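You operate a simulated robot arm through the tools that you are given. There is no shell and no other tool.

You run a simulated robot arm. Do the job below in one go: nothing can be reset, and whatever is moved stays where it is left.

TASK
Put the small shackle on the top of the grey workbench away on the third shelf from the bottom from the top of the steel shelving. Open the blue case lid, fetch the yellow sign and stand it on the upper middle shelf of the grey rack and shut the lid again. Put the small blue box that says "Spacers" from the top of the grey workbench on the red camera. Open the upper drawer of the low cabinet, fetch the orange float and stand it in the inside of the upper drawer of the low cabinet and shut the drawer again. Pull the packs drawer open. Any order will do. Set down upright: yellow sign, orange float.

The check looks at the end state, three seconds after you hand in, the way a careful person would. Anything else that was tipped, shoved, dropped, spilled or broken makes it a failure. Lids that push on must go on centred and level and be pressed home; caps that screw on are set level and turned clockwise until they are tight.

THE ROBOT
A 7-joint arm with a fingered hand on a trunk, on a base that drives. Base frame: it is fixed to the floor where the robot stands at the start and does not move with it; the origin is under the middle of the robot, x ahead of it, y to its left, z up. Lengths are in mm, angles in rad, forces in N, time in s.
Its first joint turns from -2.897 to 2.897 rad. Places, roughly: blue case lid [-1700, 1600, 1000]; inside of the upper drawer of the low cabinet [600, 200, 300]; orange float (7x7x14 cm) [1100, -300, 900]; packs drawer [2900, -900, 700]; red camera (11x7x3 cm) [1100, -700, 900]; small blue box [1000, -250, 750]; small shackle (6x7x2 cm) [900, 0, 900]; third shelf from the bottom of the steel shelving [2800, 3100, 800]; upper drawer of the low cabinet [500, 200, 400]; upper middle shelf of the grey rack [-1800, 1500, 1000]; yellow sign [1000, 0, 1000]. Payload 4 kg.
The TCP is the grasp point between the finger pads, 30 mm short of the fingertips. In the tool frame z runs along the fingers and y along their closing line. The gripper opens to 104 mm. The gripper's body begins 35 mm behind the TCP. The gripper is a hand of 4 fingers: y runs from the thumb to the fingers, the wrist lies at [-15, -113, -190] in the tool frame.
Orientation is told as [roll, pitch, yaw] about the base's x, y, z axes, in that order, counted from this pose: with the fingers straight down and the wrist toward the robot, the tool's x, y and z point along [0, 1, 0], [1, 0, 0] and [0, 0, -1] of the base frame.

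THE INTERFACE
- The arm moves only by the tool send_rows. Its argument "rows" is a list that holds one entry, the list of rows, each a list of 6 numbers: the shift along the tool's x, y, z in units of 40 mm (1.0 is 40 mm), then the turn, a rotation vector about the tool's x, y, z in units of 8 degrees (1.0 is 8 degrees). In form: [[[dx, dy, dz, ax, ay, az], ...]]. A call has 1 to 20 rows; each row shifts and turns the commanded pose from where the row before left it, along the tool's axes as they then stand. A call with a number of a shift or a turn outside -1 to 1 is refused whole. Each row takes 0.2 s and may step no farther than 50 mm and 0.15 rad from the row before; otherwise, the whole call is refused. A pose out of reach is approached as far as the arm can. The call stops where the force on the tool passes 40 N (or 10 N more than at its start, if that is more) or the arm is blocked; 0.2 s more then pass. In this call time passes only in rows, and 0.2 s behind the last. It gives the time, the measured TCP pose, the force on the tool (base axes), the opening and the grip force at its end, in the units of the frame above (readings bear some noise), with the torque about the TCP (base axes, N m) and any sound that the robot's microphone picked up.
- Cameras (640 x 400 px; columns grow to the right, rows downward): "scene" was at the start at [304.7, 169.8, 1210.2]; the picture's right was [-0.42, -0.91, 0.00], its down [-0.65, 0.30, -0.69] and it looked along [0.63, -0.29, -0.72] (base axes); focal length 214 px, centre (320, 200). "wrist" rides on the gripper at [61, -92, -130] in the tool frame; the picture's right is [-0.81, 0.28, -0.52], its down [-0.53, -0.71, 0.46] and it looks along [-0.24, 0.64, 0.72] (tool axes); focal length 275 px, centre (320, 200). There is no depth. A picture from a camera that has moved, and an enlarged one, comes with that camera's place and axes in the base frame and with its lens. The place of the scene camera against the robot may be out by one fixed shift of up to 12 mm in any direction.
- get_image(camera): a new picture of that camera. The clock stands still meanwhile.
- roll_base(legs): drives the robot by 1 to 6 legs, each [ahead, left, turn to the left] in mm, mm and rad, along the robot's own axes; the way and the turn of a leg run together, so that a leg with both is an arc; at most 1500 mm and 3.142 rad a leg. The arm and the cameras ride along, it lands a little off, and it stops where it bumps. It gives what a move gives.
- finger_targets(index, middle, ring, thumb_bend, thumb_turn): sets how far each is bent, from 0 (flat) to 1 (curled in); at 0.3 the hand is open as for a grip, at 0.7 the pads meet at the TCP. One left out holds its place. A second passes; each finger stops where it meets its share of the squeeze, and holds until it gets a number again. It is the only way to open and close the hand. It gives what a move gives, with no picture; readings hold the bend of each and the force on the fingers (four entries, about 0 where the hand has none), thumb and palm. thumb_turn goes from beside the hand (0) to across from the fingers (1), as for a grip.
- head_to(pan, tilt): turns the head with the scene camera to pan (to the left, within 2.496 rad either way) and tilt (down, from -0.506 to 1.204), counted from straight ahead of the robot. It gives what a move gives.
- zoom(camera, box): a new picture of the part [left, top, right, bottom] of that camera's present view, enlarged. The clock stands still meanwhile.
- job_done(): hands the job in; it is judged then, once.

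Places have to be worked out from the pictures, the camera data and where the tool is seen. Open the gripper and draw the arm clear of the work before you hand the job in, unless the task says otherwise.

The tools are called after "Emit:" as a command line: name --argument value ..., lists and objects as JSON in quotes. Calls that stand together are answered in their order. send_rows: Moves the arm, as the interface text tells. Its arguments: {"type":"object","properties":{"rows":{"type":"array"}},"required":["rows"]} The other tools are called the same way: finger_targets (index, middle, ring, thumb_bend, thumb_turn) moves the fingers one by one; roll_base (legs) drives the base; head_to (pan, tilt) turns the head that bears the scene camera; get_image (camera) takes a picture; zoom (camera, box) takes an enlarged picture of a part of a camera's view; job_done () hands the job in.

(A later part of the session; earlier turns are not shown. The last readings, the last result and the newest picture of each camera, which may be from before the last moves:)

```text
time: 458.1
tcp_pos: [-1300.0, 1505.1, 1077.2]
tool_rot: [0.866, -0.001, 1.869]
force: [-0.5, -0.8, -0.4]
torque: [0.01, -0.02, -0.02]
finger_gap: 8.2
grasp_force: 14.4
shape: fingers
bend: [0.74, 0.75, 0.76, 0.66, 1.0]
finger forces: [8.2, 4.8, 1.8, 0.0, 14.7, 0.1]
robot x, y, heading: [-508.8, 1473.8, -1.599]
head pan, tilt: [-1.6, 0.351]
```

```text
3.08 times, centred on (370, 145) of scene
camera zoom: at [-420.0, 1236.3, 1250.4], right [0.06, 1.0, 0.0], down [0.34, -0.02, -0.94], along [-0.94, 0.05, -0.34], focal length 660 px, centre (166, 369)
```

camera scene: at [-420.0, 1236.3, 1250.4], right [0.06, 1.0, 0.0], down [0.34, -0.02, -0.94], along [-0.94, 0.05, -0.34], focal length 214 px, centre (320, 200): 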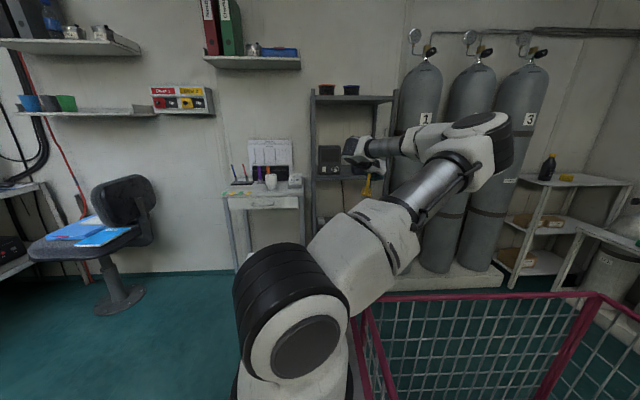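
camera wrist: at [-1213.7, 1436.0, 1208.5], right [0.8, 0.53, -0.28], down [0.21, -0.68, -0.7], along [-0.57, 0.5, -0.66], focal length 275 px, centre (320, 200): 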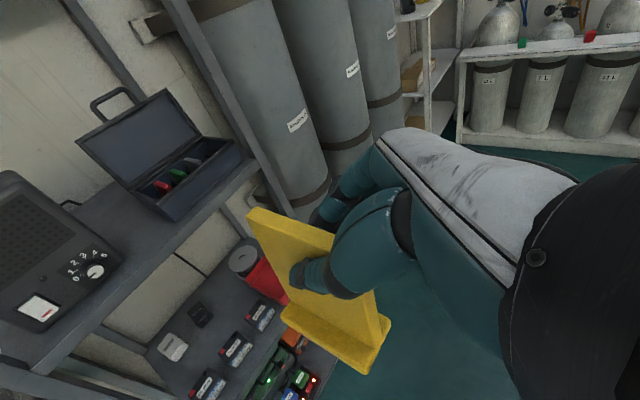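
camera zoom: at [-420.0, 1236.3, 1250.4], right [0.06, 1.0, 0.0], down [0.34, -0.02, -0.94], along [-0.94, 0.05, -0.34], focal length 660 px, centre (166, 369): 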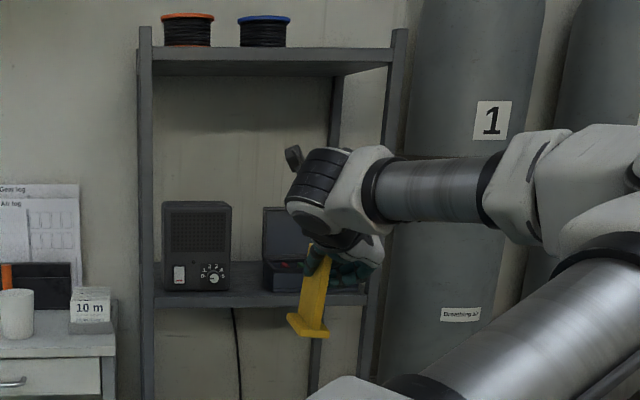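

The sign is edge-on now. Gap centre y≈1462, shelf edge x≈−1627. I move the base right (toward the rack) 290 mm and forward ~50 mm to line up.

Emit:
roll_base --legs '[[52, -285, 0]]'

Emit:
get_image --camera "wrist"

Emit:
head_to --pan -1.55 --tilt 0.4

Emit:
zoom --camera "scene" --box '[280, 80, 460, 220]'

```text
time: 460.1
tcp_pos: [-1595.4, 1461.0, 1076.8]
tool_rot: [0.866, 0.003, 1.869]
force: [0.4, -0.5, -0.5]
torque: [0.02, 0.0, 0.04]
finger_gap: 7.9
grasp_force: 14.6
shape: fingers
bend: [0.74, 0.75, 0.76, 0.66, 1.0]
finger forces: [8.1, 4.9, 1.7, 0.0, 14.9, 0.0]
robot x, y, heading: [-807.2, 1427.6, -1.598]
head pan, tilt: [-1.6, 0.351]
```

```text
taken
camera wrist: at [-1509.8, 1392.0, 1208.4], right [0.8, 0.53, -0.28], down [0.21, -0.68, -0.7], along [-0.56, 0.5, -0.66], focal length 275 px, centre (320, 200)
```

wrist: 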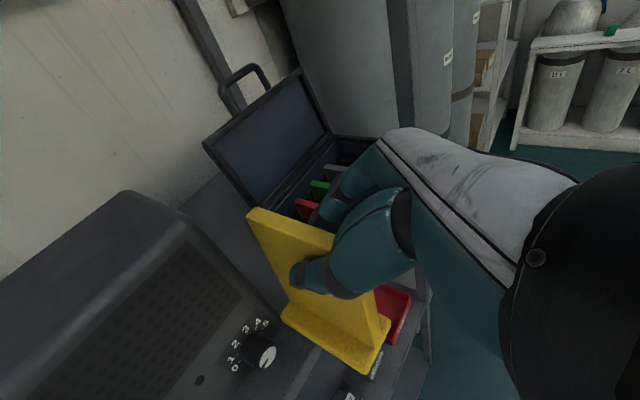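

```text
time: 460.7
tcp_pos: [-1594.7, 1461.1, 1076.8]
tool_rot: [0.866, 0.002, 1.868]
force: [-0.3, -0.4, -1.2]
torque: [-0.01, -0.02, 0.0]
finger_gap: 8.0
grasp_force: 15.2
shape: fingers
bend: [0.74, 0.75, 0.76, 0.66, 1.0]
finger forces: [8.2, 4.9, 1.7, 0.0, 14.9, 0.1]
robot x, y, heading: [-808.7, 1428.4, -1.594]
head pan, tilt: [-1.55, 0.4]
```

```text
2.86 times, centred on (370, 150) of scene
camera zoom: at [-715.7, 1187.6, 1245.8], right [0.01, 1.0, 0.0], down [0.39, 0.0, -0.92], along [-0.92, 0.01, -0.39], focal length 613 px, centre (177, 343)
```

zoom: 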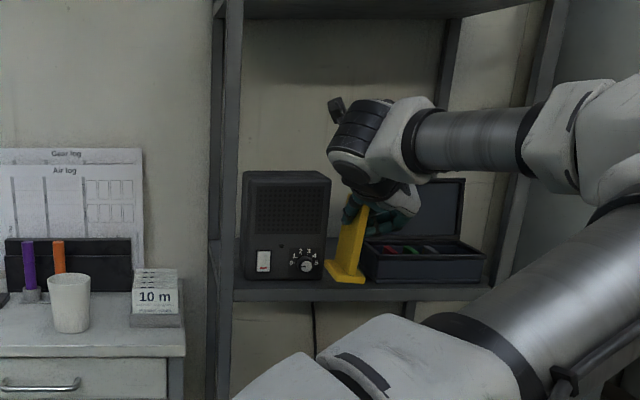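

The sign leans ~12° sideways in the grip (top toward the case). I roll the hand about the sign's long axis to bring it upright and check with the scene camera.

Emit:
send_rows --rows '[[[0, 0, 0, -0.465, -0.22, -0.545], [0, 0, 0, -0.465, -0.22, -0.545]]]'

Emit:
zoom --camera "scene" --box '[330, 120, 430, 200]'

Emit:
get_image --camera "wrist"

```text
time: 461.3
tcp_pos: [-1596.5, 1460.9, 1077.1]
tool_rot: [0.803, -0.2, 1.877]
force: [-0.2, 1.4, -1.1]
torque: [0.03, 0.01, 0.01]
finger_gap: 8.1
grasp_force: 14.8
shape: fingers
bend: [0.74, 0.75, 0.76, 0.66, 1.0]
finger forces: [8.3, 4.8, 1.6, 0.1, 14.9, 0.0]
robot x, y, heading: [-805.9, 1425.1, -1.598]
head pan, tilt: [-1.55, 0.4]
```

```text
5.00 times, centred on (380, 160) of scene
camera zoom: at [-715.7, 1187.6, 1245.8], right [0.01, 1.0, 0.0], down [0.39, 0.0, -0.92], along [-0.92, 0.0, -0.39], focal length 1072 px, centre (20, 400)
```

zoom: 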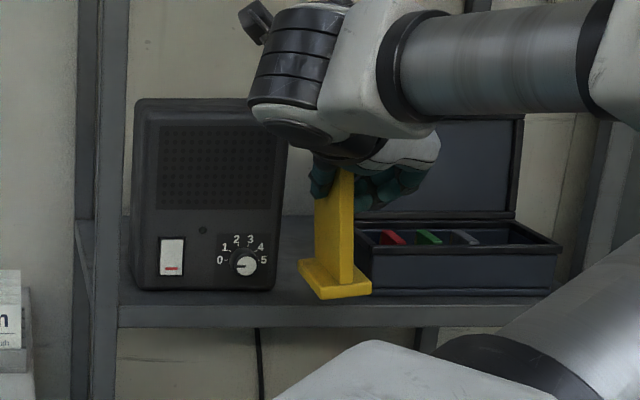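

```text
taken
camera wrist: at [-1510.6, 1365.9, 1190.5], right [0.8, 0.58, -0.16], down [0.21, -0.52, -0.83], along [-0.56, 0.63, -0.54], focal length 275 px, centre (320, 200)
```

wrist: 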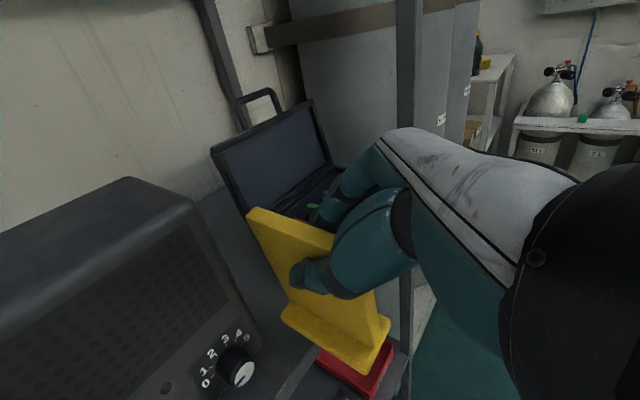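

Slightly over-corrected (~4°). I roll back 4°, shift 6 mm toward the gap centre, and insert halfway.

Emit:
send_rows --rows '[[[0, 0, 0, 0.31, 0.147, 0.364], [-0.044, 0.142, -0.02, 0, 0, 0], [0.263, 0.125, 0.309, 0, 0, 0], [0.263, 0.125, 0.309, 0, 0, 0]]]'

Emit:
zoom --camera "scene" --box '[330, 120, 430, 200]'

Emit:
get_image --camera "wrist"

```text
time: 462.3
tcp_pos: [-1628.7, 1466.7, 1076.0]
tool_rot: [0.823, -0.131, 1.871]
force: [0.4, 0.2, -0.3]
torque: [-0.01, -0.03, 0.03]
finger_gap: 7.9
grasp_force: 14.4
shape: fingers
bend: [0.74, 0.75, 0.76, 0.66, 1.0]
finger forces: [8.3, 4.8, 1.6, 0.0, 14.9, 0.1]
robot x, y, heading: [-811.4, 1427.4, -1.594]
head pan, tilt: [-1.55, 0.4]
```

```text
5.00 times, centred on (380, 160) of scene
camera zoom: at [-715.6, 1187.6, 1245.8], right [0.01, 1.0, 0.0], down [0.39, 0.0, -0.92], along [-0.92, 0.0, -0.39], focal length 1072 px, centre (20, 400)
```

zoom: 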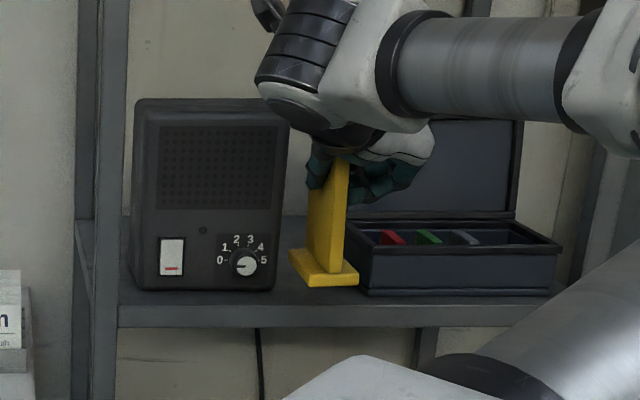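

```text
taken
camera wrist: at [-1543.4, 1379.9, 1196.4], right [0.8, 0.57, -0.21], down [0.21, -0.58, -0.79], along [-0.56, 0.59, -0.58], focal length 275 px, centre (320, 200)
```

wrist: 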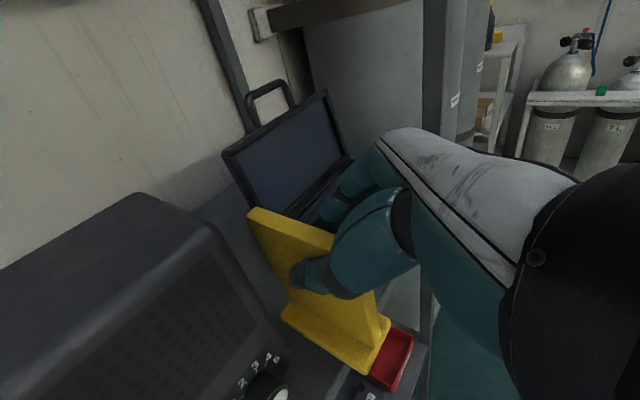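

Looks upright and centred between the box and the case. I insert the remaining 35 mm.

Emit:
send_rows --rows '[[[0.263, 0.125, 0.309, 0, 0, 0], [0.263, 0.125, 0.309, 0, 0, 0]]]'

Emit:
zoom --camera "scene" --box '[330, 120, 430, 200]'

Emit:
get_image --camera "wrist"

```text
time: 462.9
tcp_pos: [-1662.5, 1467.1, 1076.7]
tool_rot: [0.824, -0.133, 1.87]
force: [0.1, 0.2, -0.8]
torque: [-0.02, -0.01, -0.01]
finger_gap: 8.2
grasp_force: 14.8
shape: fingers
bend: [0.74, 0.75, 0.76, 0.66, 1.0]
finger forces: [8.3, 5.0, 1.6, 0.0, 14.9, 0.1]
robot x, y, heading: [-808.0, 1428.7, -1.587]
head pan, tilt: [-1.55, 0.4]
```

```text
5.00 times, centred on (380, 160) of scene
camera zoom: at [-715.6, 1187.6, 1245.8], right [0.01, 1.0, 0.0], down [0.39, 0.0, -0.92], along [-0.92, 0.0, -0.39], focal length 1072 px, centre (20, 400)
```

zoom: 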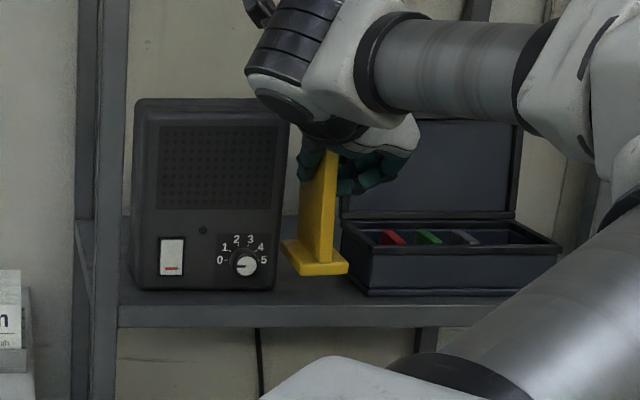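

```text
taken
camera wrist: at [-1576.9, 1380.1, 1196.8], right [0.8, 0.57, -0.2], down [0.21, -0.58, -0.79], along [-0.56, 0.59, -0.58], focal length 275 px, centre (320, 200)
```

wrist: 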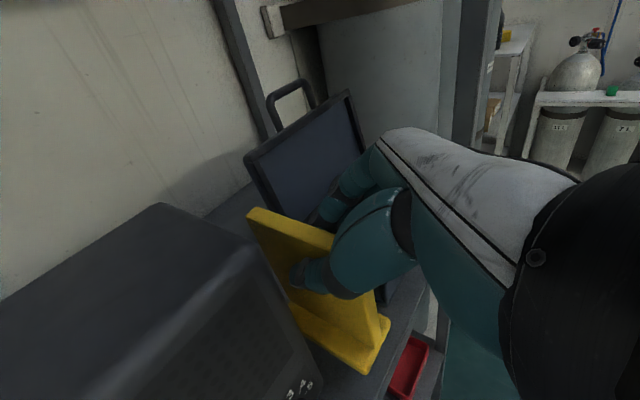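

I shift 5 mm away from the box and lower 20 mm, then feel for the shelf.

Emit:
send_rows --rows '[[[-0.037, 0.118, -0.016, 0, 0, 0], [-0.18, -0.033, 0.168, 0, 0, 0], [-0.18, -0.033, 0.168, 0, 0, 0]]]'

Emit:
zoom --camera "scene" --box '[330, 120, 430, 200]'

Emit:
send_rows --rows '[[[-0.055, -0.01, 0.05, 0, 0, 0]]]'

Emit:
send_rows --rows '[[[-0.055, -0.01, 0.05, 0, 0, 0]]]'

```text
time: 463.7
tcp_pos: [-1664.2, 1471.2, 1056.6]
tool_rot: [0.822, -0.13, 1.868]
force: [-0.2, 0.6, -0.4]
torque: [0.01, -0.03, 0.01]
finger_gap: 8.0
grasp_force: 14.6
shape: fingers
bend: [0.74, 0.75, 0.76, 0.66, 1.0]
finger forces: [8.3, 4.8, 1.7, 0.1, 14.9, 0.0]
robot x, y, heading: [-806.9, 1427.7, -1.594]
head pan, tilt: [-1.55, 0.4]
```

```text
5.00 times, centred on (380, 160) of scene
camera zoom: at [-715.7, 1187.5, 1245.8], right [0.01, 1.0, 0.0], down [0.39, 0.0, -0.92], along [-0.92, 0.0, -0.39], focal length 1072 px, centre (20, 400)
```

zoom: 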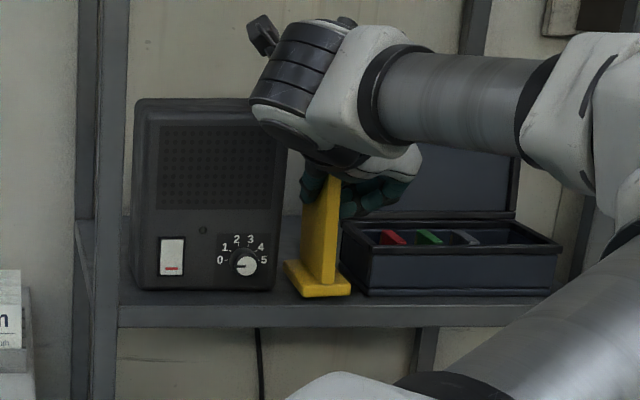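

```text
time: 464.1
tcp_pos: [-1662.6, 1472.3, 1053.4]
tool_rot: [0.823, -0.131, 1.869]
force: [0.0, 0.0, -1.3]
torque: [0.04, 0.0, -0.01]
finger_gap: 8.2
grasp_force: 14.8
shape: fingers
bend: [0.74, 0.75, 0.76, 0.66, 1.0]
finger forces: [8.2, 4.9, 1.6, 0.0, 14.8, 0.0]
robot x, y, heading: [-807.3, 1428.7, -1.598]
head pan, tilt: [-1.55, 0.4]
```

```text
time: 464.5
tcp_pos: [-1663.5, 1470.9, 1050.6]
tool_rot: [0.823, -0.133, 1.869]
force: [0.2, 0.5, 0.7]
torque: [0.03, -0.01, 0.0]
finger_gap: 7.8
grasp_force: 14.9
shape: fingers
bend: [0.74, 0.75, 0.76, 0.66, 1.0]
finger forces: [8.6, 4.7, 1.6, 0.0, 14.7, 0.0]
robot x, y, heading: [-811.5, 1429.3, -1.595]
head pan, tilt: [-1.55, 0.4]
```

Almost touching; I trim the last ~3° of roll and continue down.

Emit:
send_rows --rows '[[[0.04, 0, -0.035, 0.2, 0.1, 0.24]]]'

Emit:
send_rows --rows '[[[-0.055, -0.01, 0.05, 0, 0, 0]]]'

Emit:
send_rows --rows '[[[-0.045, -0.01, 0.04, 0, 0, 0]]]'

Emit:
zoom --camera "scene" --box '[350, 130, 414, 190]'

```text
time: 464.9
tcp_pos: [-1663.3, 1471.7, 1052.9]
tool_rot: [0.84, -0.09, 1.868]
force: [-0.6, -0.5, -0.8]
torque: [0.02, 0.02, -0.02]
finger_gap: 8.0
grasp_force: 15.0
shape: fingers
bend: [0.74, 0.75, 0.76, 0.66, 1.0]
finger forces: [8.4, 4.7, 1.8, 0.0, 14.8, 0.0]
robot x, y, heading: [-810.8, 1428.8, -1.602]
head pan, tilt: [-1.55, 0.4]
```

```text
time: 465.3
tcp_pos: [-1662.4, 1471.1, 1049.3]
tool_rot: [0.84, -0.088, 1.869]
force: [-0.6, 0.1, 2.0]
torque: [-0.03, -0.01, 0.0]
finger_gap: 8.0
grasp_force: 14.5
shape: fingers
bend: [0.74, 0.75, 0.76, 0.66, 1.0]
finger forces: [8.0, 4.7, 2.0, 0.0, 15.2, 0.0]
robot x, y, heading: [-808.9, 1426.6, -1.597]
head pan, tilt: [-1.55, 0.4]
```

```text
time: 465.7
tcp_pos: [-1663.9, 1471.9, 1049.0]
tool_rot: [0.842, -0.09, 1.867]
force: [-0.8, -0.1, 10.0]
torque: [-0.07, 0.06, 0.02]
finger_gap: 7.6
grasp_force: 15.2
shape: fingers
bend: [0.75, 0.75, 0.76, 0.66, 1.0]
finger forces: [7.5, 5.9, 1.9, 0.0, 15.2, 0.1]
robot x, y, heading: [-805.8, 1425.8, -1.593]
head pan, tilt: [-1.55, 0.4]
```

```text
6.67 times, centred on (382, 160) of scene
camera zoom: at [-715.3, 1187.6, 1245.8], right [0.01, 1.0, 0.0], down [0.39, 0.0, -0.92], along [-0.92, 0.0, -0.39], focal length 1430 px, centre (-93, 467)
```

zoom: 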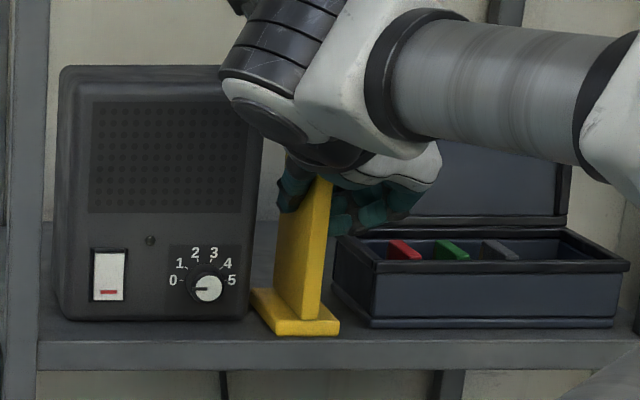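

The base is on the shelf (10 N), ~17 mm inside the edge. I ease the pressure and open the fingers a little at a time.

Emit:
send_rows --rows '[[[0.03, 0, -0.025, 0, 0, 0]]]'

Emit:
finger_targets --index 0.64 --middle 0.64 --ring 0.64 --thumb_bend 0.6

Emit:
zoom --camera "scene" --box '[350, 130, 414, 190]'

Emit:
get_image --camera "wrist"

```text
time: 466.1
tcp_pos: [-1663.5, 1472.0, 1047.6]
tool_rot: [0.839, -0.089, 1.868]
force: [0.6, -1.6, 7.3]
torque: [-0.05, 0.05, 0.0]
finger_gap: 7.4
grasp_force: 15.4
shape: fingers
bend: [0.75, 0.75, 0.76, 0.66, 1.0]
finger forces: [7.6, 5.5, 1.6, 0.1, 15.6, 0.0]
robot x, y, heading: [-810.8, 1427.8, -1.597]
head pan, tilt: [-1.55, 0.4]
```

```text
time: 467.1
tcp_pos: [-1665.3, 1472.2, 1047.7]
tool_rot: [0.837, -0.09, 1.867]
force: [-0.2, -0.2, 1.2]
torque: [0.02, 0.01, 0.01]
finger_gap: 20.8
grasp_force: 0.4
shape: fingers
bend: [0.64, 0.64, 0.64, 0.6, 1.0]
finger forces: [0.1, 0.0, 0.1, 0.0, 0.2, 0.1]
robot x, y, heading: [-807.0, 1426.4, -1.596]
head pan, tilt: [-1.55, 0.4]
```

```text
6.67 times, centred on (382, 160) of scene
camera zoom: at [-715.7, 1187.5, 1245.8], right [0.01, 1.0, 0.0], down [0.39, 0.0, -0.92], along [-0.92, 0.0, -0.39], focal length 1430 px, centre (-93, 467)
```

zoom: 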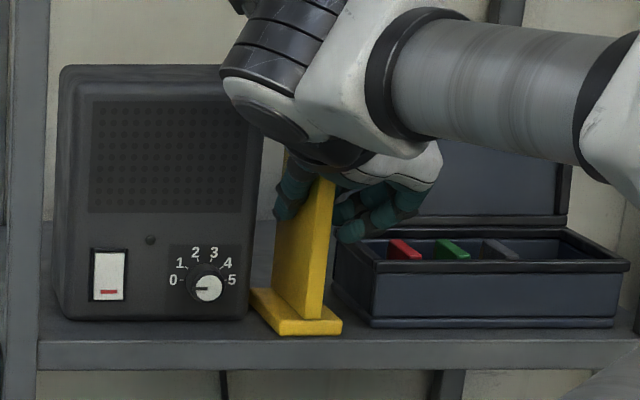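

```text
taken
camera wrist: at [-1578.3, 1390.7, 1172.5], right [0.8, 0.56, -0.23], down [0.21, -0.61, -0.76], along [-0.56, 0.56, -0.61], focal length 275 px, centre (320, 200)
```

wrist: 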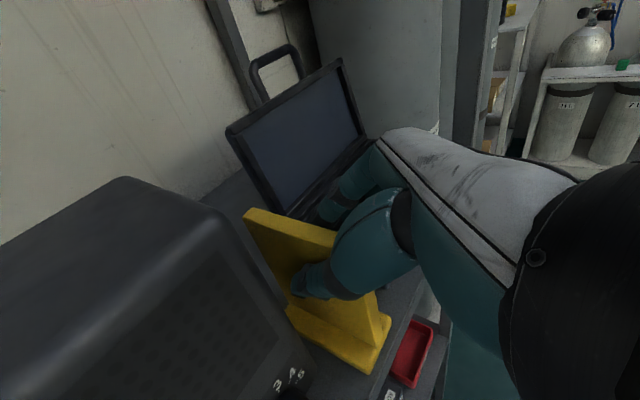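

The sign stands upright on its own between box and case. I open slightly more and withdraw in the sign's own plane.

Emit:
finger_targets --index 0.57 --middle 0.57 --ring 0.57 --thumb_bend 0.54

Emit:
send_rows --rows '[[[0.005, -0.04, -0.3, 0, 0, 0], [0.008, -0.066, -0.5, 0, 0, 0], [0.01, -0.1, -0.8, 0, 0, 0], [0.01, -0.1, -0.8, 0, 0, 0]]]'

Emit:
zoom --camera "scene" --box '[330, 120, 430, 200]'

Emit:
get_image --camera "wrist"

```text
time: 468.1
tcp_pos: [-1663.2, 1472.4, 1047.9]
tool_rot: [0.838, -0.089, 1.869]
force: [-1.0, -0.4, -0.4]
torque: [0.01, -0.02, 0.0]
finger_gap: 38.3
grasp_force: 0.0
shape: fingers
bend: [0.56, 0.56, 0.56, 0.54, 1.0]
finger forces: [0.0, 0.0, 0.0, 0.0, 0.0, 0.1]
robot x, y, heading: [-809.8, 1429.6, -1.602]
head pan, tilt: [-1.55, 0.4]
```

```text
time: 469.1
tcp_pos: [-1592.1, 1474.0, 1112.8]
tool_rot: [0.839, -0.089, 1.867]
force: [-0.6, 0.5, 0.3]
torque: [-0.05, 0.01, 0.01]
finger_gap: 38.5
grasp_force: 0.1
shape: fingers
bend: [0.56, 0.56, 0.56, 0.54, 1.0]
finger forces: [0.0, 0.0, 0.0, 0.0, 0.1, 0.0]
robot x, y, heading: [-808.5, 1429.4, -1.599]
head pan, tilt: [-1.55, 0.4]
```

```text
5.00 times, centred on (380, 160) of scene
camera zoom: at [-715.8, 1187.5, 1245.8], right [0.01, 1.0, 0.0], down [0.39, 0.0, -0.92], along [-0.92, 0.0, -0.39], focal length 1072 px, centre (20, 400)
```

zoom: 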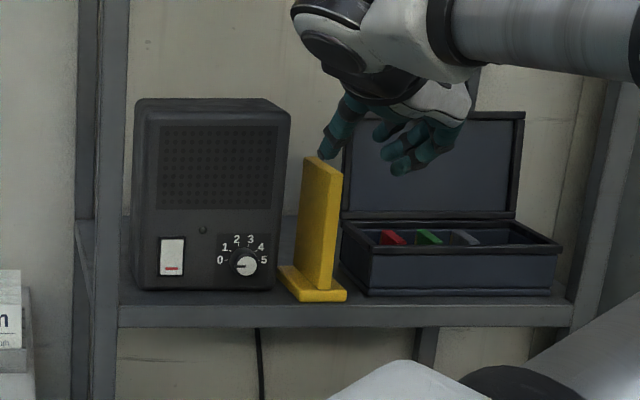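

```text
taken
camera wrist: at [-1505.7, 1392.6, 1237.6], right [0.8, 0.56, -0.23], down [0.21, -0.61, -0.76], along [-0.56, 0.56, -0.61], focal length 275 px, centre (320, 200)
```

wrist: 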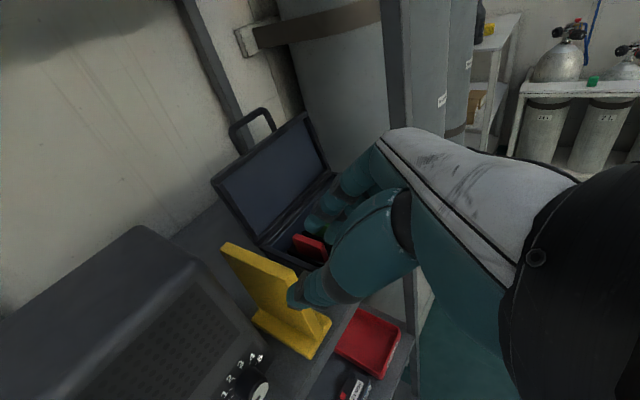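

The sign stands upright on the upper middle shelf. Now I retreat, re-orient the hand (fingers on top, thumb below), and line up with the open lid's handle.

Emit:
send_rows --rows '[[[0.01, -0.1, -0.8, 0, 0, 0], [0.01, -0.1, -0.8, 0, 0, 0], [-0.3, -0.1, -0.7, 0, 0, -0.5], [-0.3, 0, -0.4, 0, 0, -0.94], [0, 0, 0, 0, 0, -0.94], [0, 0, 0, 0, 0, -0.94], [0, 0, 0, 0, 0, -0.94], [0, 0, 0, 0, 0, -0.94], [0, 0, 0, 0, 0, -0.94], [0, 0, 0, 0, 0, -0.94], [0, 0, 0, 0, 0, -0.94], [0, 0, 0, 0, 0, -0.94], [0, 0, 0, 0, 0, -0.94], [0, 0, 0, 0, 0, -0.94], [0, 0, 0, 0, 0, -0.94]]]'

Emit:
roll_base --legs '[[-125, 0, 0.03]]'

Emit:
get_image --camera "wrist"

Emit:
get_image --camera "scene"

```text
time: 472.3
tcp_pos: [-1494.9, 1488.5, 1165.5]
tool_rot: [-0.211, -0.819, -2.634]
force: [-0.2, -0.2, 0.4]
torque: [-0.03, 0.04, -0.02]
finger_gap: 38.5
grasp_force: 0.1
shape: fingers
bend: [0.56, 0.56, 0.56, 0.54, 1.0]
finger forces: [0.0, 0.1, 0.1, 0.1, 0.0, 0.0]
robot x, y, heading: [-806.3, 1432.1, -1.597]
head pan, tilt: [-1.55, 0.4]
```

```text
time: 473.6
tcp_pos: [-1494.2, 1597.7, 1166.3]
tool_rot: [-0.212, -0.82, -2.607]
force: [0.3, -0.6, 0.9]
torque: [0.01, -0.02, -0.03]
finger_gap: 38.3
grasp_force: 0.0
shape: fingers
bend: [0.56, 0.56, 0.56, 0.54, 1.0]
finger forces: [0.0, 0.0, 0.1, 0.0, 0.1, 0.1]
robot x, y, heading: [-810.5, 1558.8, -1.575]
head pan, tilt: [-1.55, 0.4]
```

```text
taken
camera wrist: at [-1322.3, 1597.6, 1176.8], right [-0.08, 0.74, 0.66], down [-0.11, 0.65, -0.75], along [-0.99, -0.13, 0.02], focal length 275 px, centre (320, 200)
```

wrist: 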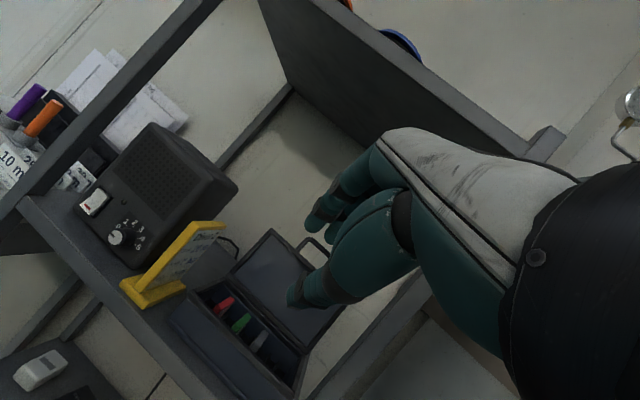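

```text
taken
camera scene: at [-706.9, 1320.6, 1245.8], right [-0.02, 1.0, 0.0], down [0.39, 0.01, -0.92], along [-0.92, -0.02, -0.39], focal length 214 px, centre (320, 200)
```

scene: 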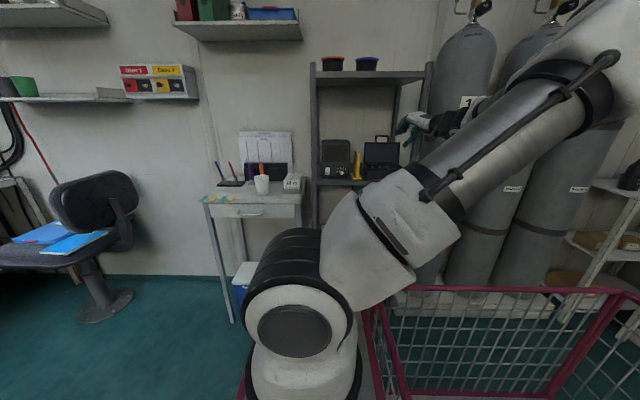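

The hand is a bit skewed; I correct its yaw/roll and look at the lid's handle.

Emit:
send_rows --rows '[[[0, 0, 0, 0.08, -0.42, 0.85], [0, 0, 0, 0.08, -0.42, 0.85], [0, 0, 0, 0.08, -0.42, 0.85]]]'

Emit:
get_image --camera "wrist"

Emit:
zoom --camera "scene" --box '[300, 90, 460, 200]'

```text
time: 474.4
tcp_pos: [-1494.8, 1598.0, 1166.3]
tool_rot: [0.001, -0.825, -3.137]
force: [-0.6, 0.5, -0.3]
torque: [-0.03, -0.01, -0.02]
finger_gap: 38.5
grasp_force: 0.1
shape: fingers
bend: [0.56, 0.56, 0.56, 0.54, 1.0]
finger forces: [0.0, 0.0, 0.1, 0.0, 0.0, 0.0]
robot x, y, heading: [-807.7, 1559.8, -1.565]
head pan, tilt: [-1.55, 0.4]
```

```text
taken
camera wrist: at [-1333.5, 1539.0, 1187.2], right [0.19, 0.81, 0.55], down [0.15, 0.53, -0.83], along [-0.97, 0.24, -0.02], focal length 275 px, centre (320, 200)
```

wrist: 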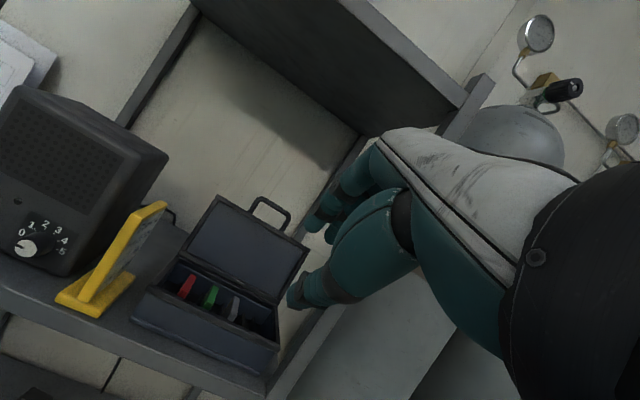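

```text
3.64 times, centred on (380, 145) of scene
camera zoom: at [-707.0, 1320.8, 1245.9], right [-0.02, 1.0, 0.0], down [0.39, 0.01, -0.92], along [-0.92, -0.02, -0.39], focal length 780 px, centre (102, 400)
```

zoom: 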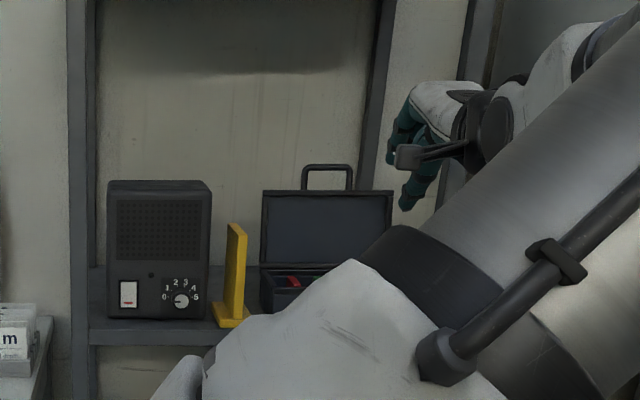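

Hand orientation is right. The lid's handle bar is at about (−1765,1590,1129). I open the fingers a bit more and approach over it at 45°.

Emit:
finger_targets --index 0.5 --middle 0.5 --ring 0.5 --thumb_bend 0.45

Emit:
send_rows --rows '[[[0.033, 0.65, 0.64, 0, 0, 0], [0.033, 0.65, 0.64, 0, 0, 0], [0.033, 0.65, 0.64, 0, 0, 0], [0.033, 0.65, 0.64, 0, 0, 0], [0.033, 0.65, 0.64, 0, 0, 0]]]'

Emit:
get_image --camera "wrist"

Emit:
zoom --camera "scene" --box '[300, 90, 460, 200]'

```text
time: 475.4
tcp_pos: [-1494.1, 1597.3, 1166.1]
tool_rot: [0.001, -0.826, -3.137]
force: [-0.5, 0.4, 0.5]
torque: [-0.02, 0.0, -0.01]
finger_gap: 57.8
grasp_force: 0.1
shape: fingers
bend: [0.5, 0.5, 0.5, 0.45, 0.99]
finger forces: [0.1, 0.0, 0.1, 0.1, 0.1, 0.1]
robot x, y, heading: [-802.2, 1560.0, -1.566]
head pan, tilt: [-1.55, 0.4]
```

```text
time: 476.6
tcp_pos: [-1674.6, 1590.6, 1173.7]
tool_rot: [0.002, -0.826, -3.139]
force: [0.0, 0.2, 0.0]
torque: [0.0, 0.0, 0.0]
finger_gap: 57.9
grasp_force: 0.0
shape: fingers
bend: [0.5, 0.5, 0.5, 0.45, 0.99]
finger forces: [0.0, 0.1, 0.0, 0.0, 0.0, 0.1]
robot x, y, heading: [-805.8, 1557.0, -1.567]
head pan, tilt: [-1.55, 0.4]
```

```text
taken
camera wrist: at [-1513.6, 1530.4, 1194.6], right [0.19, 0.81, 0.55], down [0.15, 0.53, -0.83], along [-0.97, 0.24, -0.02], focal length 275 px, centre (320, 200)
```

wrist: 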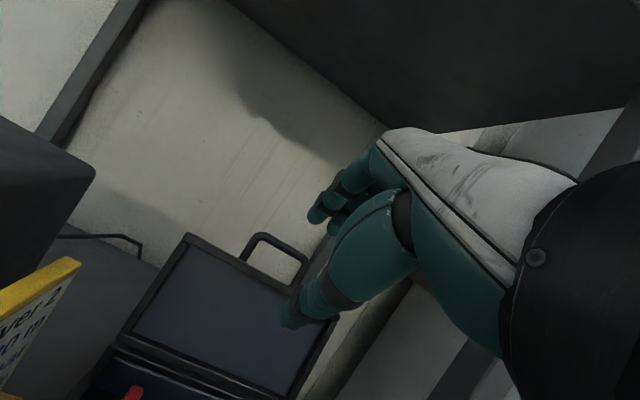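

```text
3.64 times, centred on (380, 145) of scene
camera zoom: at [-706.7, 1320.6, 1245.8], right [-0.02, 1.0, 0.0], down [0.39, 0.01, -0.92], along [-0.92, -0.02, -0.39], focal length 780 px, centre (102, 400)
```

zoom: 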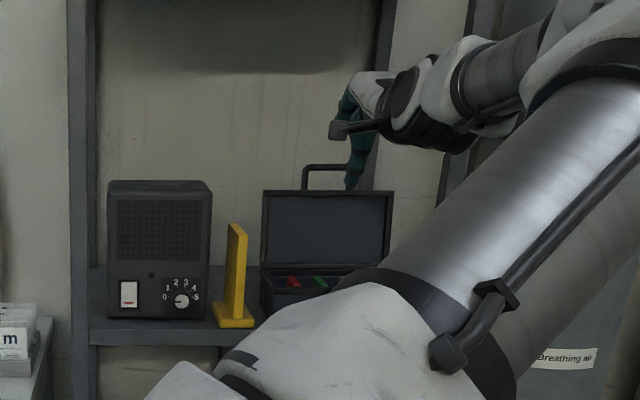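

Refined: the handle bar is at about (−1795,1598,1125). I shift the hand up-forward accordingly and advance halfway.

Emit:
send_rows --rows '[[[-0.09, 0.56, 0, 0, 0, 0], [-0.09, 0.56, 0, 0, 0, 0], [0, 0, 0.7, 0, 0, 0], [0, 0, 0.7, 0, 0, 0]]]'

Emit:
get_image --camera "wrist"

Emit:
zoom --camera "scene" --box '[300, 90, 460, 200]'

```text
time: 477.6
tcp_pos: [-1748.7, 1595.1, 1167.8]
tool_rot: [0.0, -0.827, -3.137]
force: [-0.1, -0.1, 0.1]
torque: [0.01, -0.02, 0.04]
finger_gap: 58.2
grasp_force: 0.0
shape: fingers
bend: [0.5, 0.5, 0.5, 0.45, 0.99]
finger forces: [0.1, 0.1, 0.0, 0.0, 0.0, 0.1]
robot x, y, heading: [-809.9, 1555.4, -1.561]
head pan, tilt: [-1.55, 0.4]
```

```text
taken
camera wrist: at [-1588.8, 1536.3, 1190.9], right [0.19, 0.81, 0.55], down [0.15, 0.53, -0.83], along [-0.97, 0.24, -0.02], focal length 275 px, centre (320, 200)
```

wrist: 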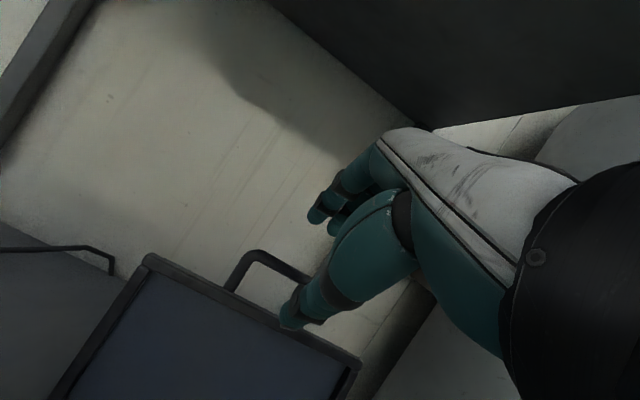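

```text
3.64 times, centred on (380, 145) of scene
camera zoom: at [-706.8, 1320.6, 1245.8], right [-0.02, 1.0, 0.0], down [0.39, 0.01, -0.92], along [-0.92, -0.02, -0.39], focal length 780 px, centre (102, 400)
```

zoom: 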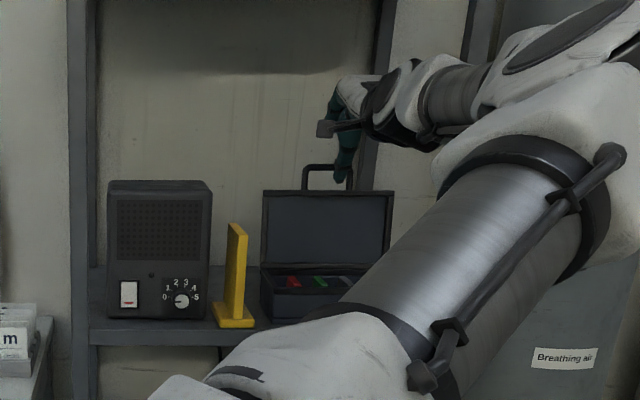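

The bar is ~54 mm ahead along the tool axis, nearly centred. I advance 44 mm and close around it.

Emit:
send_rows --rows '[[[0, -0.12, 0.4, 0, 0, 0], [0, 0, 0.4, 0, 0, 0], [0, 0, 0.3, 0, 0, 0]]]'

Emit:
get_image --camera "wrist"

Emit:
finger_targets --index 0.7 --middle 0.7 --ring 0.7 --thumb_bend 0.66

Emit:
get_image --camera "wrist"

Emit:
zoom --camera "scene" --box '[300, 90, 460, 200]'

```text
time: 478.4
tcp_pos: [-1776.1, 1597.2, 1139.0]
tool_rot: [0.001, -0.829, -3.138]
force: [14.5, -1.1, 13.6]
torque: [-0.06, -0.78, -0.05]
finger_gap: 60.6
grasp_force: 8.0
shape: fingers
bend: [0.5, 0.5, 0.5, 0.44, 0.99]
finger forces: [0.0, 0.0, 0.0, 0.1, 16.7, 0.0]
robot x, y, heading: [-807.2, 1559.0, -1.563]
head pan, tilt: [-1.55, 0.4]
```

```text
taken
camera wrist: at [-1614.8, 1536.5, 1160.2], right [0.19, 0.81, 0.55], down [0.14, 0.53, -0.83], along [-0.97, 0.24, -0.01], focal length 275 px, centre (320, 200)
```

wrist: 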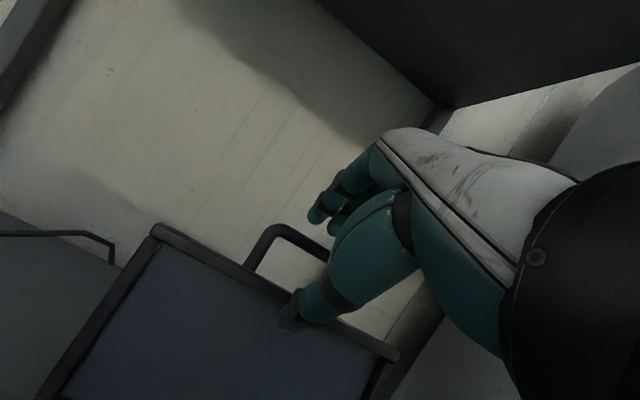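

```text
time: 479.4
tcp_pos: [-1774.4, 1595.6, 1138.2]
tool_rot: [0.002, -0.827, -3.137]
force: [20.6, -0.9, 19.8]
torque: [-0.06, -1.23, -0.01]
finger_gap: 38.5
grasp_force: 19.3
shape: fingers
bend: [0.66, 0.67, 0.67, 0.49, 1.0]
finger forces: [3.2, 2.8, 2.9, 0.0, 30.2, 0.1]
robot x, y, heading: [-809.5, 1558.3, -1.567]
head pan, tilt: [-1.55, 0.4]
```

```text
taken
camera wrist: at [-1614.4, 1536.4, 1159.4], right [0.19, 0.81, 0.55], down [0.14, 0.53, -0.83], along [-0.97, 0.24, -0.02], focal length 275 px, centre (320, 200)
```

wrist: 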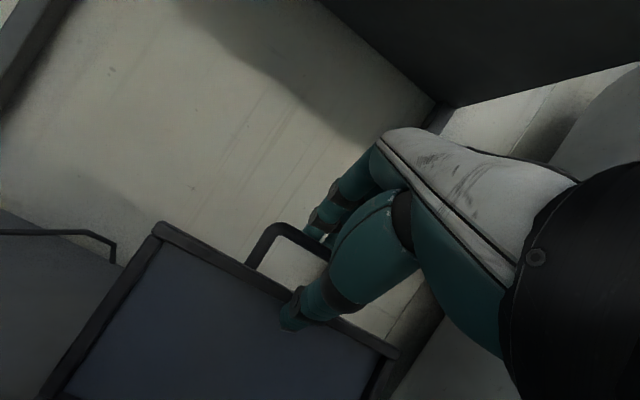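

```text
3.64 times, centred on (380, 145) of scene
camera zoom: at [-705.2, 1320.5, 1245.7], right [-0.02, 1.0, 0.0], down [0.39, 0.01, -0.92], along [-0.92, -0.02, -0.39], focal length 780 px, centre (102, 400)
```

zoom: 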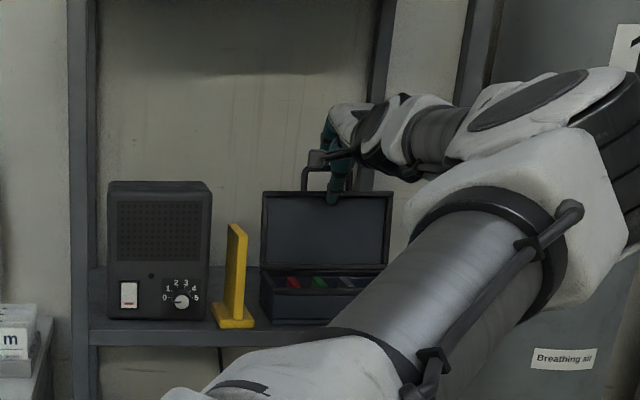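

The thumb presses on the lid's inner edge while the fingers are behind the handle. I back the thumb off and pull the handle forward with the fingers.

Emit:
finger_targets --thumb_bend 0.3

Emit:
send_rows --rows '[[[0, -0.2, -0.22, 0, 0, 0], [0, -0.25, -0.27, 0, 0, 0], [0, -0.3, -0.32, 0, 0, 0]]]'

Emit:
get_image --camera "wrist"

Emit:
zoom --camera "scene" --box '[300, 90, 460, 200]'

```text
time: 480.4
tcp_pos: [-1775.8, 1594.9, 1135.7]
tool_rot: [0.0, -0.825, -3.136]
force: [-0.3, -0.2, 0.1]
torque: [0.02, -0.03, 0.0]
finger_gap: 52.0
grasp_force: 0.3
shape: fingers
bend: [0.7, 0.7, 0.7, 0.3, 0.98]
finger forces: [0.1, 0.0, 0.0, 0.0, 0.1, 0.0]
robot x, y, heading: [-804.4, 1558.3, -1.57]
head pan, tilt: [-1.55, 0.4]
```

```text
time: 481.2
tcp_pos: [-1734.7, 1595.6, 1134.1]
tool_rot: [0.002, -0.825, -3.135]
force: [0.1, 0.6, -0.8]
torque: [0.0, 0.03, 0.04]
finger_gap: 51.8
grasp_force: 0.0
shape: fingers
bend: [0.7, 0.7, 0.7, 0.3, 0.98]
finger forces: [0.2, 0.0, 0.1, 0.1, 0.1, 0.1]
robot x, y, heading: [-806.6, 1557.7, -1.568]
head pan, tilt: [-1.55, 0.4]
```

```text
taken
camera wrist: at [-1574.5, 1536.2, 1155.9], right [0.19, 0.81, 0.55], down [0.15, 0.53, -0.83], along [-0.97, 0.24, -0.02], focal length 275 px, centre (320, 200)
```

wrist: 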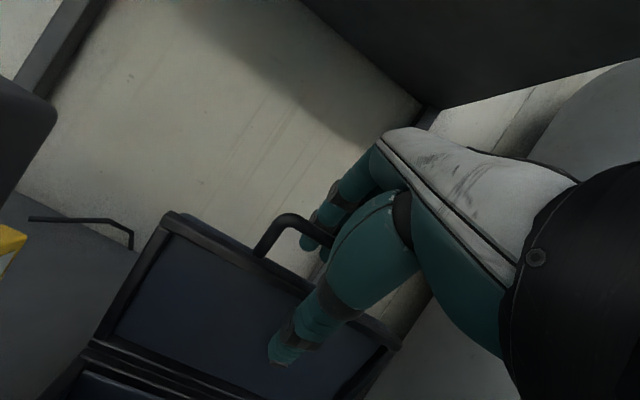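

```text
3.64 times, centred on (380, 145) of scene
camera zoom: at [-707.0, 1320.6, 1245.8], right [-0.02, 1.0, 0.0], down [0.39, 0.01, -0.92], along [-0.92, -0.02, -0.39], focal length 780 px, centre (102, 400)
```

zoom: 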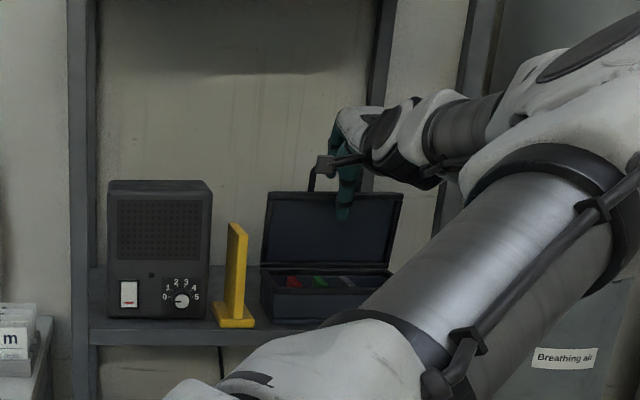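

The lid has tipped forward past vertical, guided between fingers and thumb. I follow its arc down in steps.

Emit:
send_rows --rows '[[[0, -0.37, -0.25, 0, 0, 0], [0, -0.37, -0.25, 0, 0, 0], [0, -0.4, -0.1, 0, 0, 0], [0, -0.4, -0.1, 0, 0, 0]]]'

Emit:
get_image --camera "wrist"

Emit:
zoom --camera "scene" --box '[300, 90, 460, 200]'

```text
time: 482.2
tcp_pos: [-1671.2, 1595.8, 1107.0]
tool_rot: [0.0, -0.825, -3.137]
force: [1.0, 0.2, 0.4]
torque: [0.0, 0.02, -0.03]
finger_gap: 51.9
grasp_force: 0.3
shape: fingers
bend: [0.7, 0.7, 0.7, 0.3, 0.98]
finger forces: [0.0, 0.0, 0.1, 0.0, 0.1, 0.0]
robot x, y, heading: [-805.5, 1557.5, -1.57]
head pan, tilt: [-1.55, 0.4]
```

```text
taken
camera wrist: at [-1510.6, 1536.7, 1129.1], right [0.19, 0.81, 0.55], down [0.15, 0.53, -0.83], along [-0.97, 0.24, -0.02], focal length 275 px, centre (320, 200)
```

wrist: 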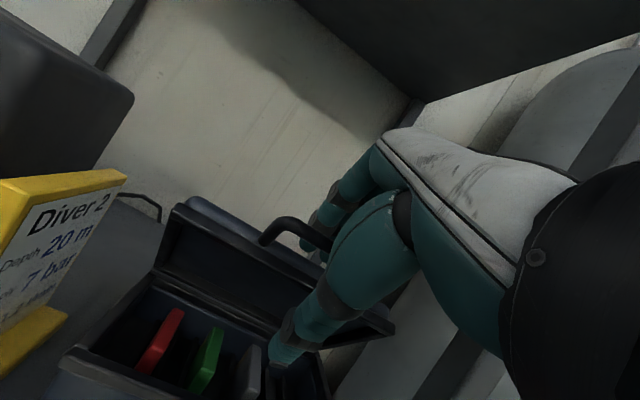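

```text
3.64 times, centred on (380, 145) of scene
camera zoom: at [-707.0, 1320.6, 1245.8], right [-0.02, 1.0, 0.0], down [0.39, 0.01, -0.92], along [-0.92, -0.02, -0.39], focal length 780 px, centre (102, 400)
```

zoom: 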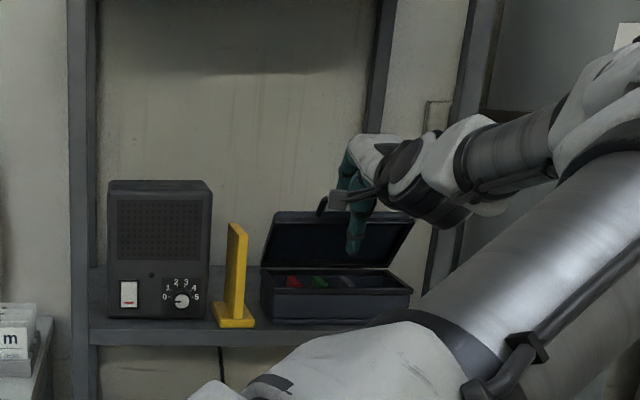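

The lid is at ~45°, all clear. I continue lowering along the arc.

Emit:
send_rows --rows '[[[0, -0.42, 0, 0, 0, 0], [0, -0.42, 0, 0, 0, 0], [0, -0.3, 0.05, 0, 0, 0]]]'

Emit:
get_image --camera "wrist"

Emit:
zoom --camera "scene" --box '[300, 90, 460, 200]'

```text
time: 483.0
tcp_pos: [-1641.9, 1597.0, 1073.5]
tool_rot: [0.002, -0.826, -3.138]
force: [0.0, 0.0, 0.1]
torque: [0.0, 0.01, 0.01]
finger_gap: 51.4
grasp_force: 0.1
shape: fingers
bend: [0.7, 0.7, 0.7, 0.3, 0.98]
finger forces: [0.7, 0.3, 0.1, 0.0, 0.1, 0.0]
robot x, y, heading: [-804.6, 1560.3, -1.565]
head pan, tilt: [-1.55, 0.4]
```

```text
taken
camera wrist: at [-1480.6, 1536.8, 1095.1], right [0.19, 0.81, 0.55], down [0.15, 0.53, -0.83], along [-0.97, 0.24, -0.02], focal length 275 px, centre (320, 200)
```

wrist: 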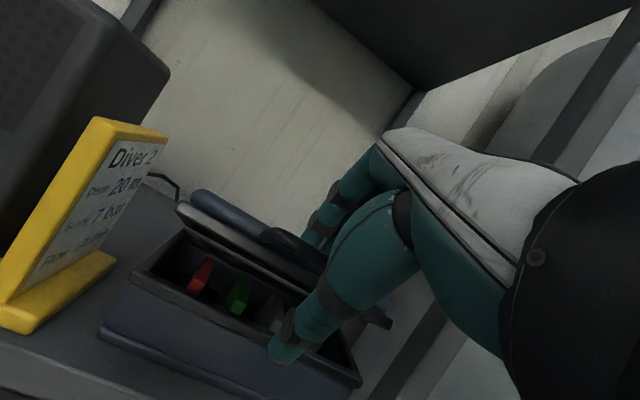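

```text
3.64 times, centred on (380, 145) of scene
camera zoom: at [-706.9, 1320.6, 1245.8], right [-0.02, 1.0, 0.0], down [0.39, 0.01, -0.92], along [-0.92, -0.02, -0.39], focal length 780 px, centre (102, 400)
```

zoom: 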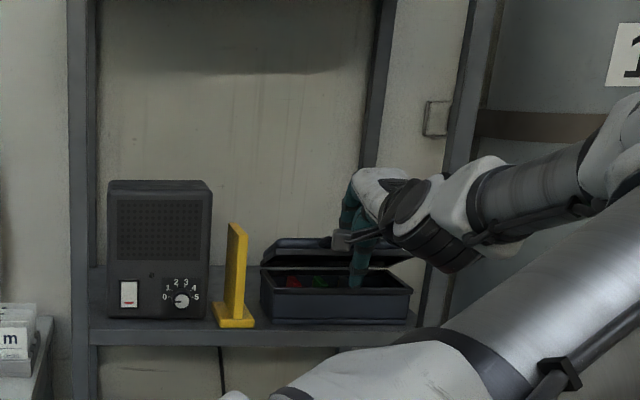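

The lid is ~25° open and holds by itself. I open the fingers, back the hand out, and will then press the lid down from above.

Emit:
finger_targets --index 0.35 --middle 0.35 --ring 0.35

Emit:
send_rows --rows '[[[0, 0, -0.5, 0, 0, 0], [0, 0, -0.8, 0, 0, 0], [0, 0.2, -0.9, 0, 0, 0], [0, 0.5, -0.6, 0, 0, 0]]]'

Emit:
get_image --camera "wrist"

Emit:
zoom --camera "scene" --box '[300, 90, 460, 200]'

```text
time: 484.0
tcp_pos: [-1641.2, 1596.1, 1073.6]
tool_rot: [0.001, -0.824, -3.134]
force: [0.1, -0.2, 0.1]
torque: [-0.04, 0.01, -0.03]
finger_gap: 97.2
grasp_force: 0.0
shape: fingers
bend: [0.35, 0.35, 0.35, 0.3, 0.98]
finger forces: [0.1, 0.0, 0.1, 0.1, 0.0, 0.0]
robot x, y, heading: [-806.5, 1554.5, -1.568]
head pan, tilt: [-1.55, 0.4]
```

```text
time: 485.0
tcp_pos: [-1579.6, 1596.2, 1170.1]
tool_rot: [0.002, -0.825, -3.137]
force: [0.1, -1.1, -1.5]
torque: [0.01, -0.03, 0.01]
finger_gap: 96.8
grasp_force: 0.1
shape: fingers
bend: [0.35, 0.35, 0.35, 0.3, 0.98]
finger forces: [0.0, 0.0, 0.1, 0.0, 0.0, 0.1]
robot x, y, heading: [-810.0, 1559.4, -1.565]
head pan, tilt: [-1.55, 0.4]
```

```text
taken
camera wrist: at [-1418.4, 1537.5, 1192.5], right [0.19, 0.81, 0.55], down [0.15, 0.53, -0.83], along [-0.97, 0.24, -0.02], focal length 275 px, centre (320, 200)
```

wrist: 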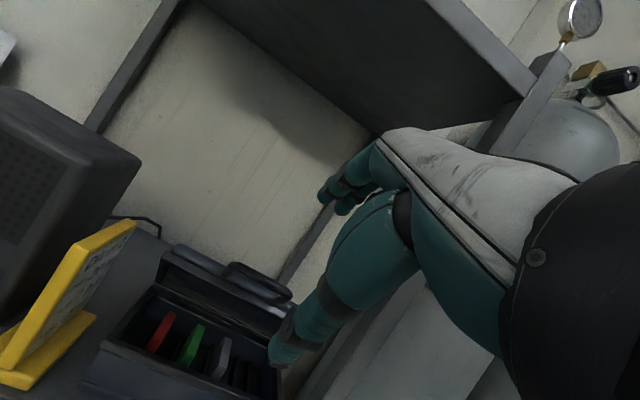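

```text
3.64 times, centred on (380, 145) of scene
camera zoom: at [-707.0, 1320.6, 1245.8], right [-0.02, 1.0, 0.0], down [0.39, 0.01, -0.92], along [-0.92, -0.02, -0.39], focal length 780 px, centre (102, 400)
```

zoom: 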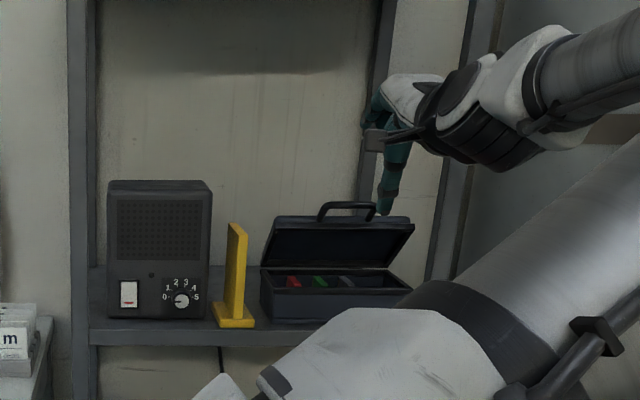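

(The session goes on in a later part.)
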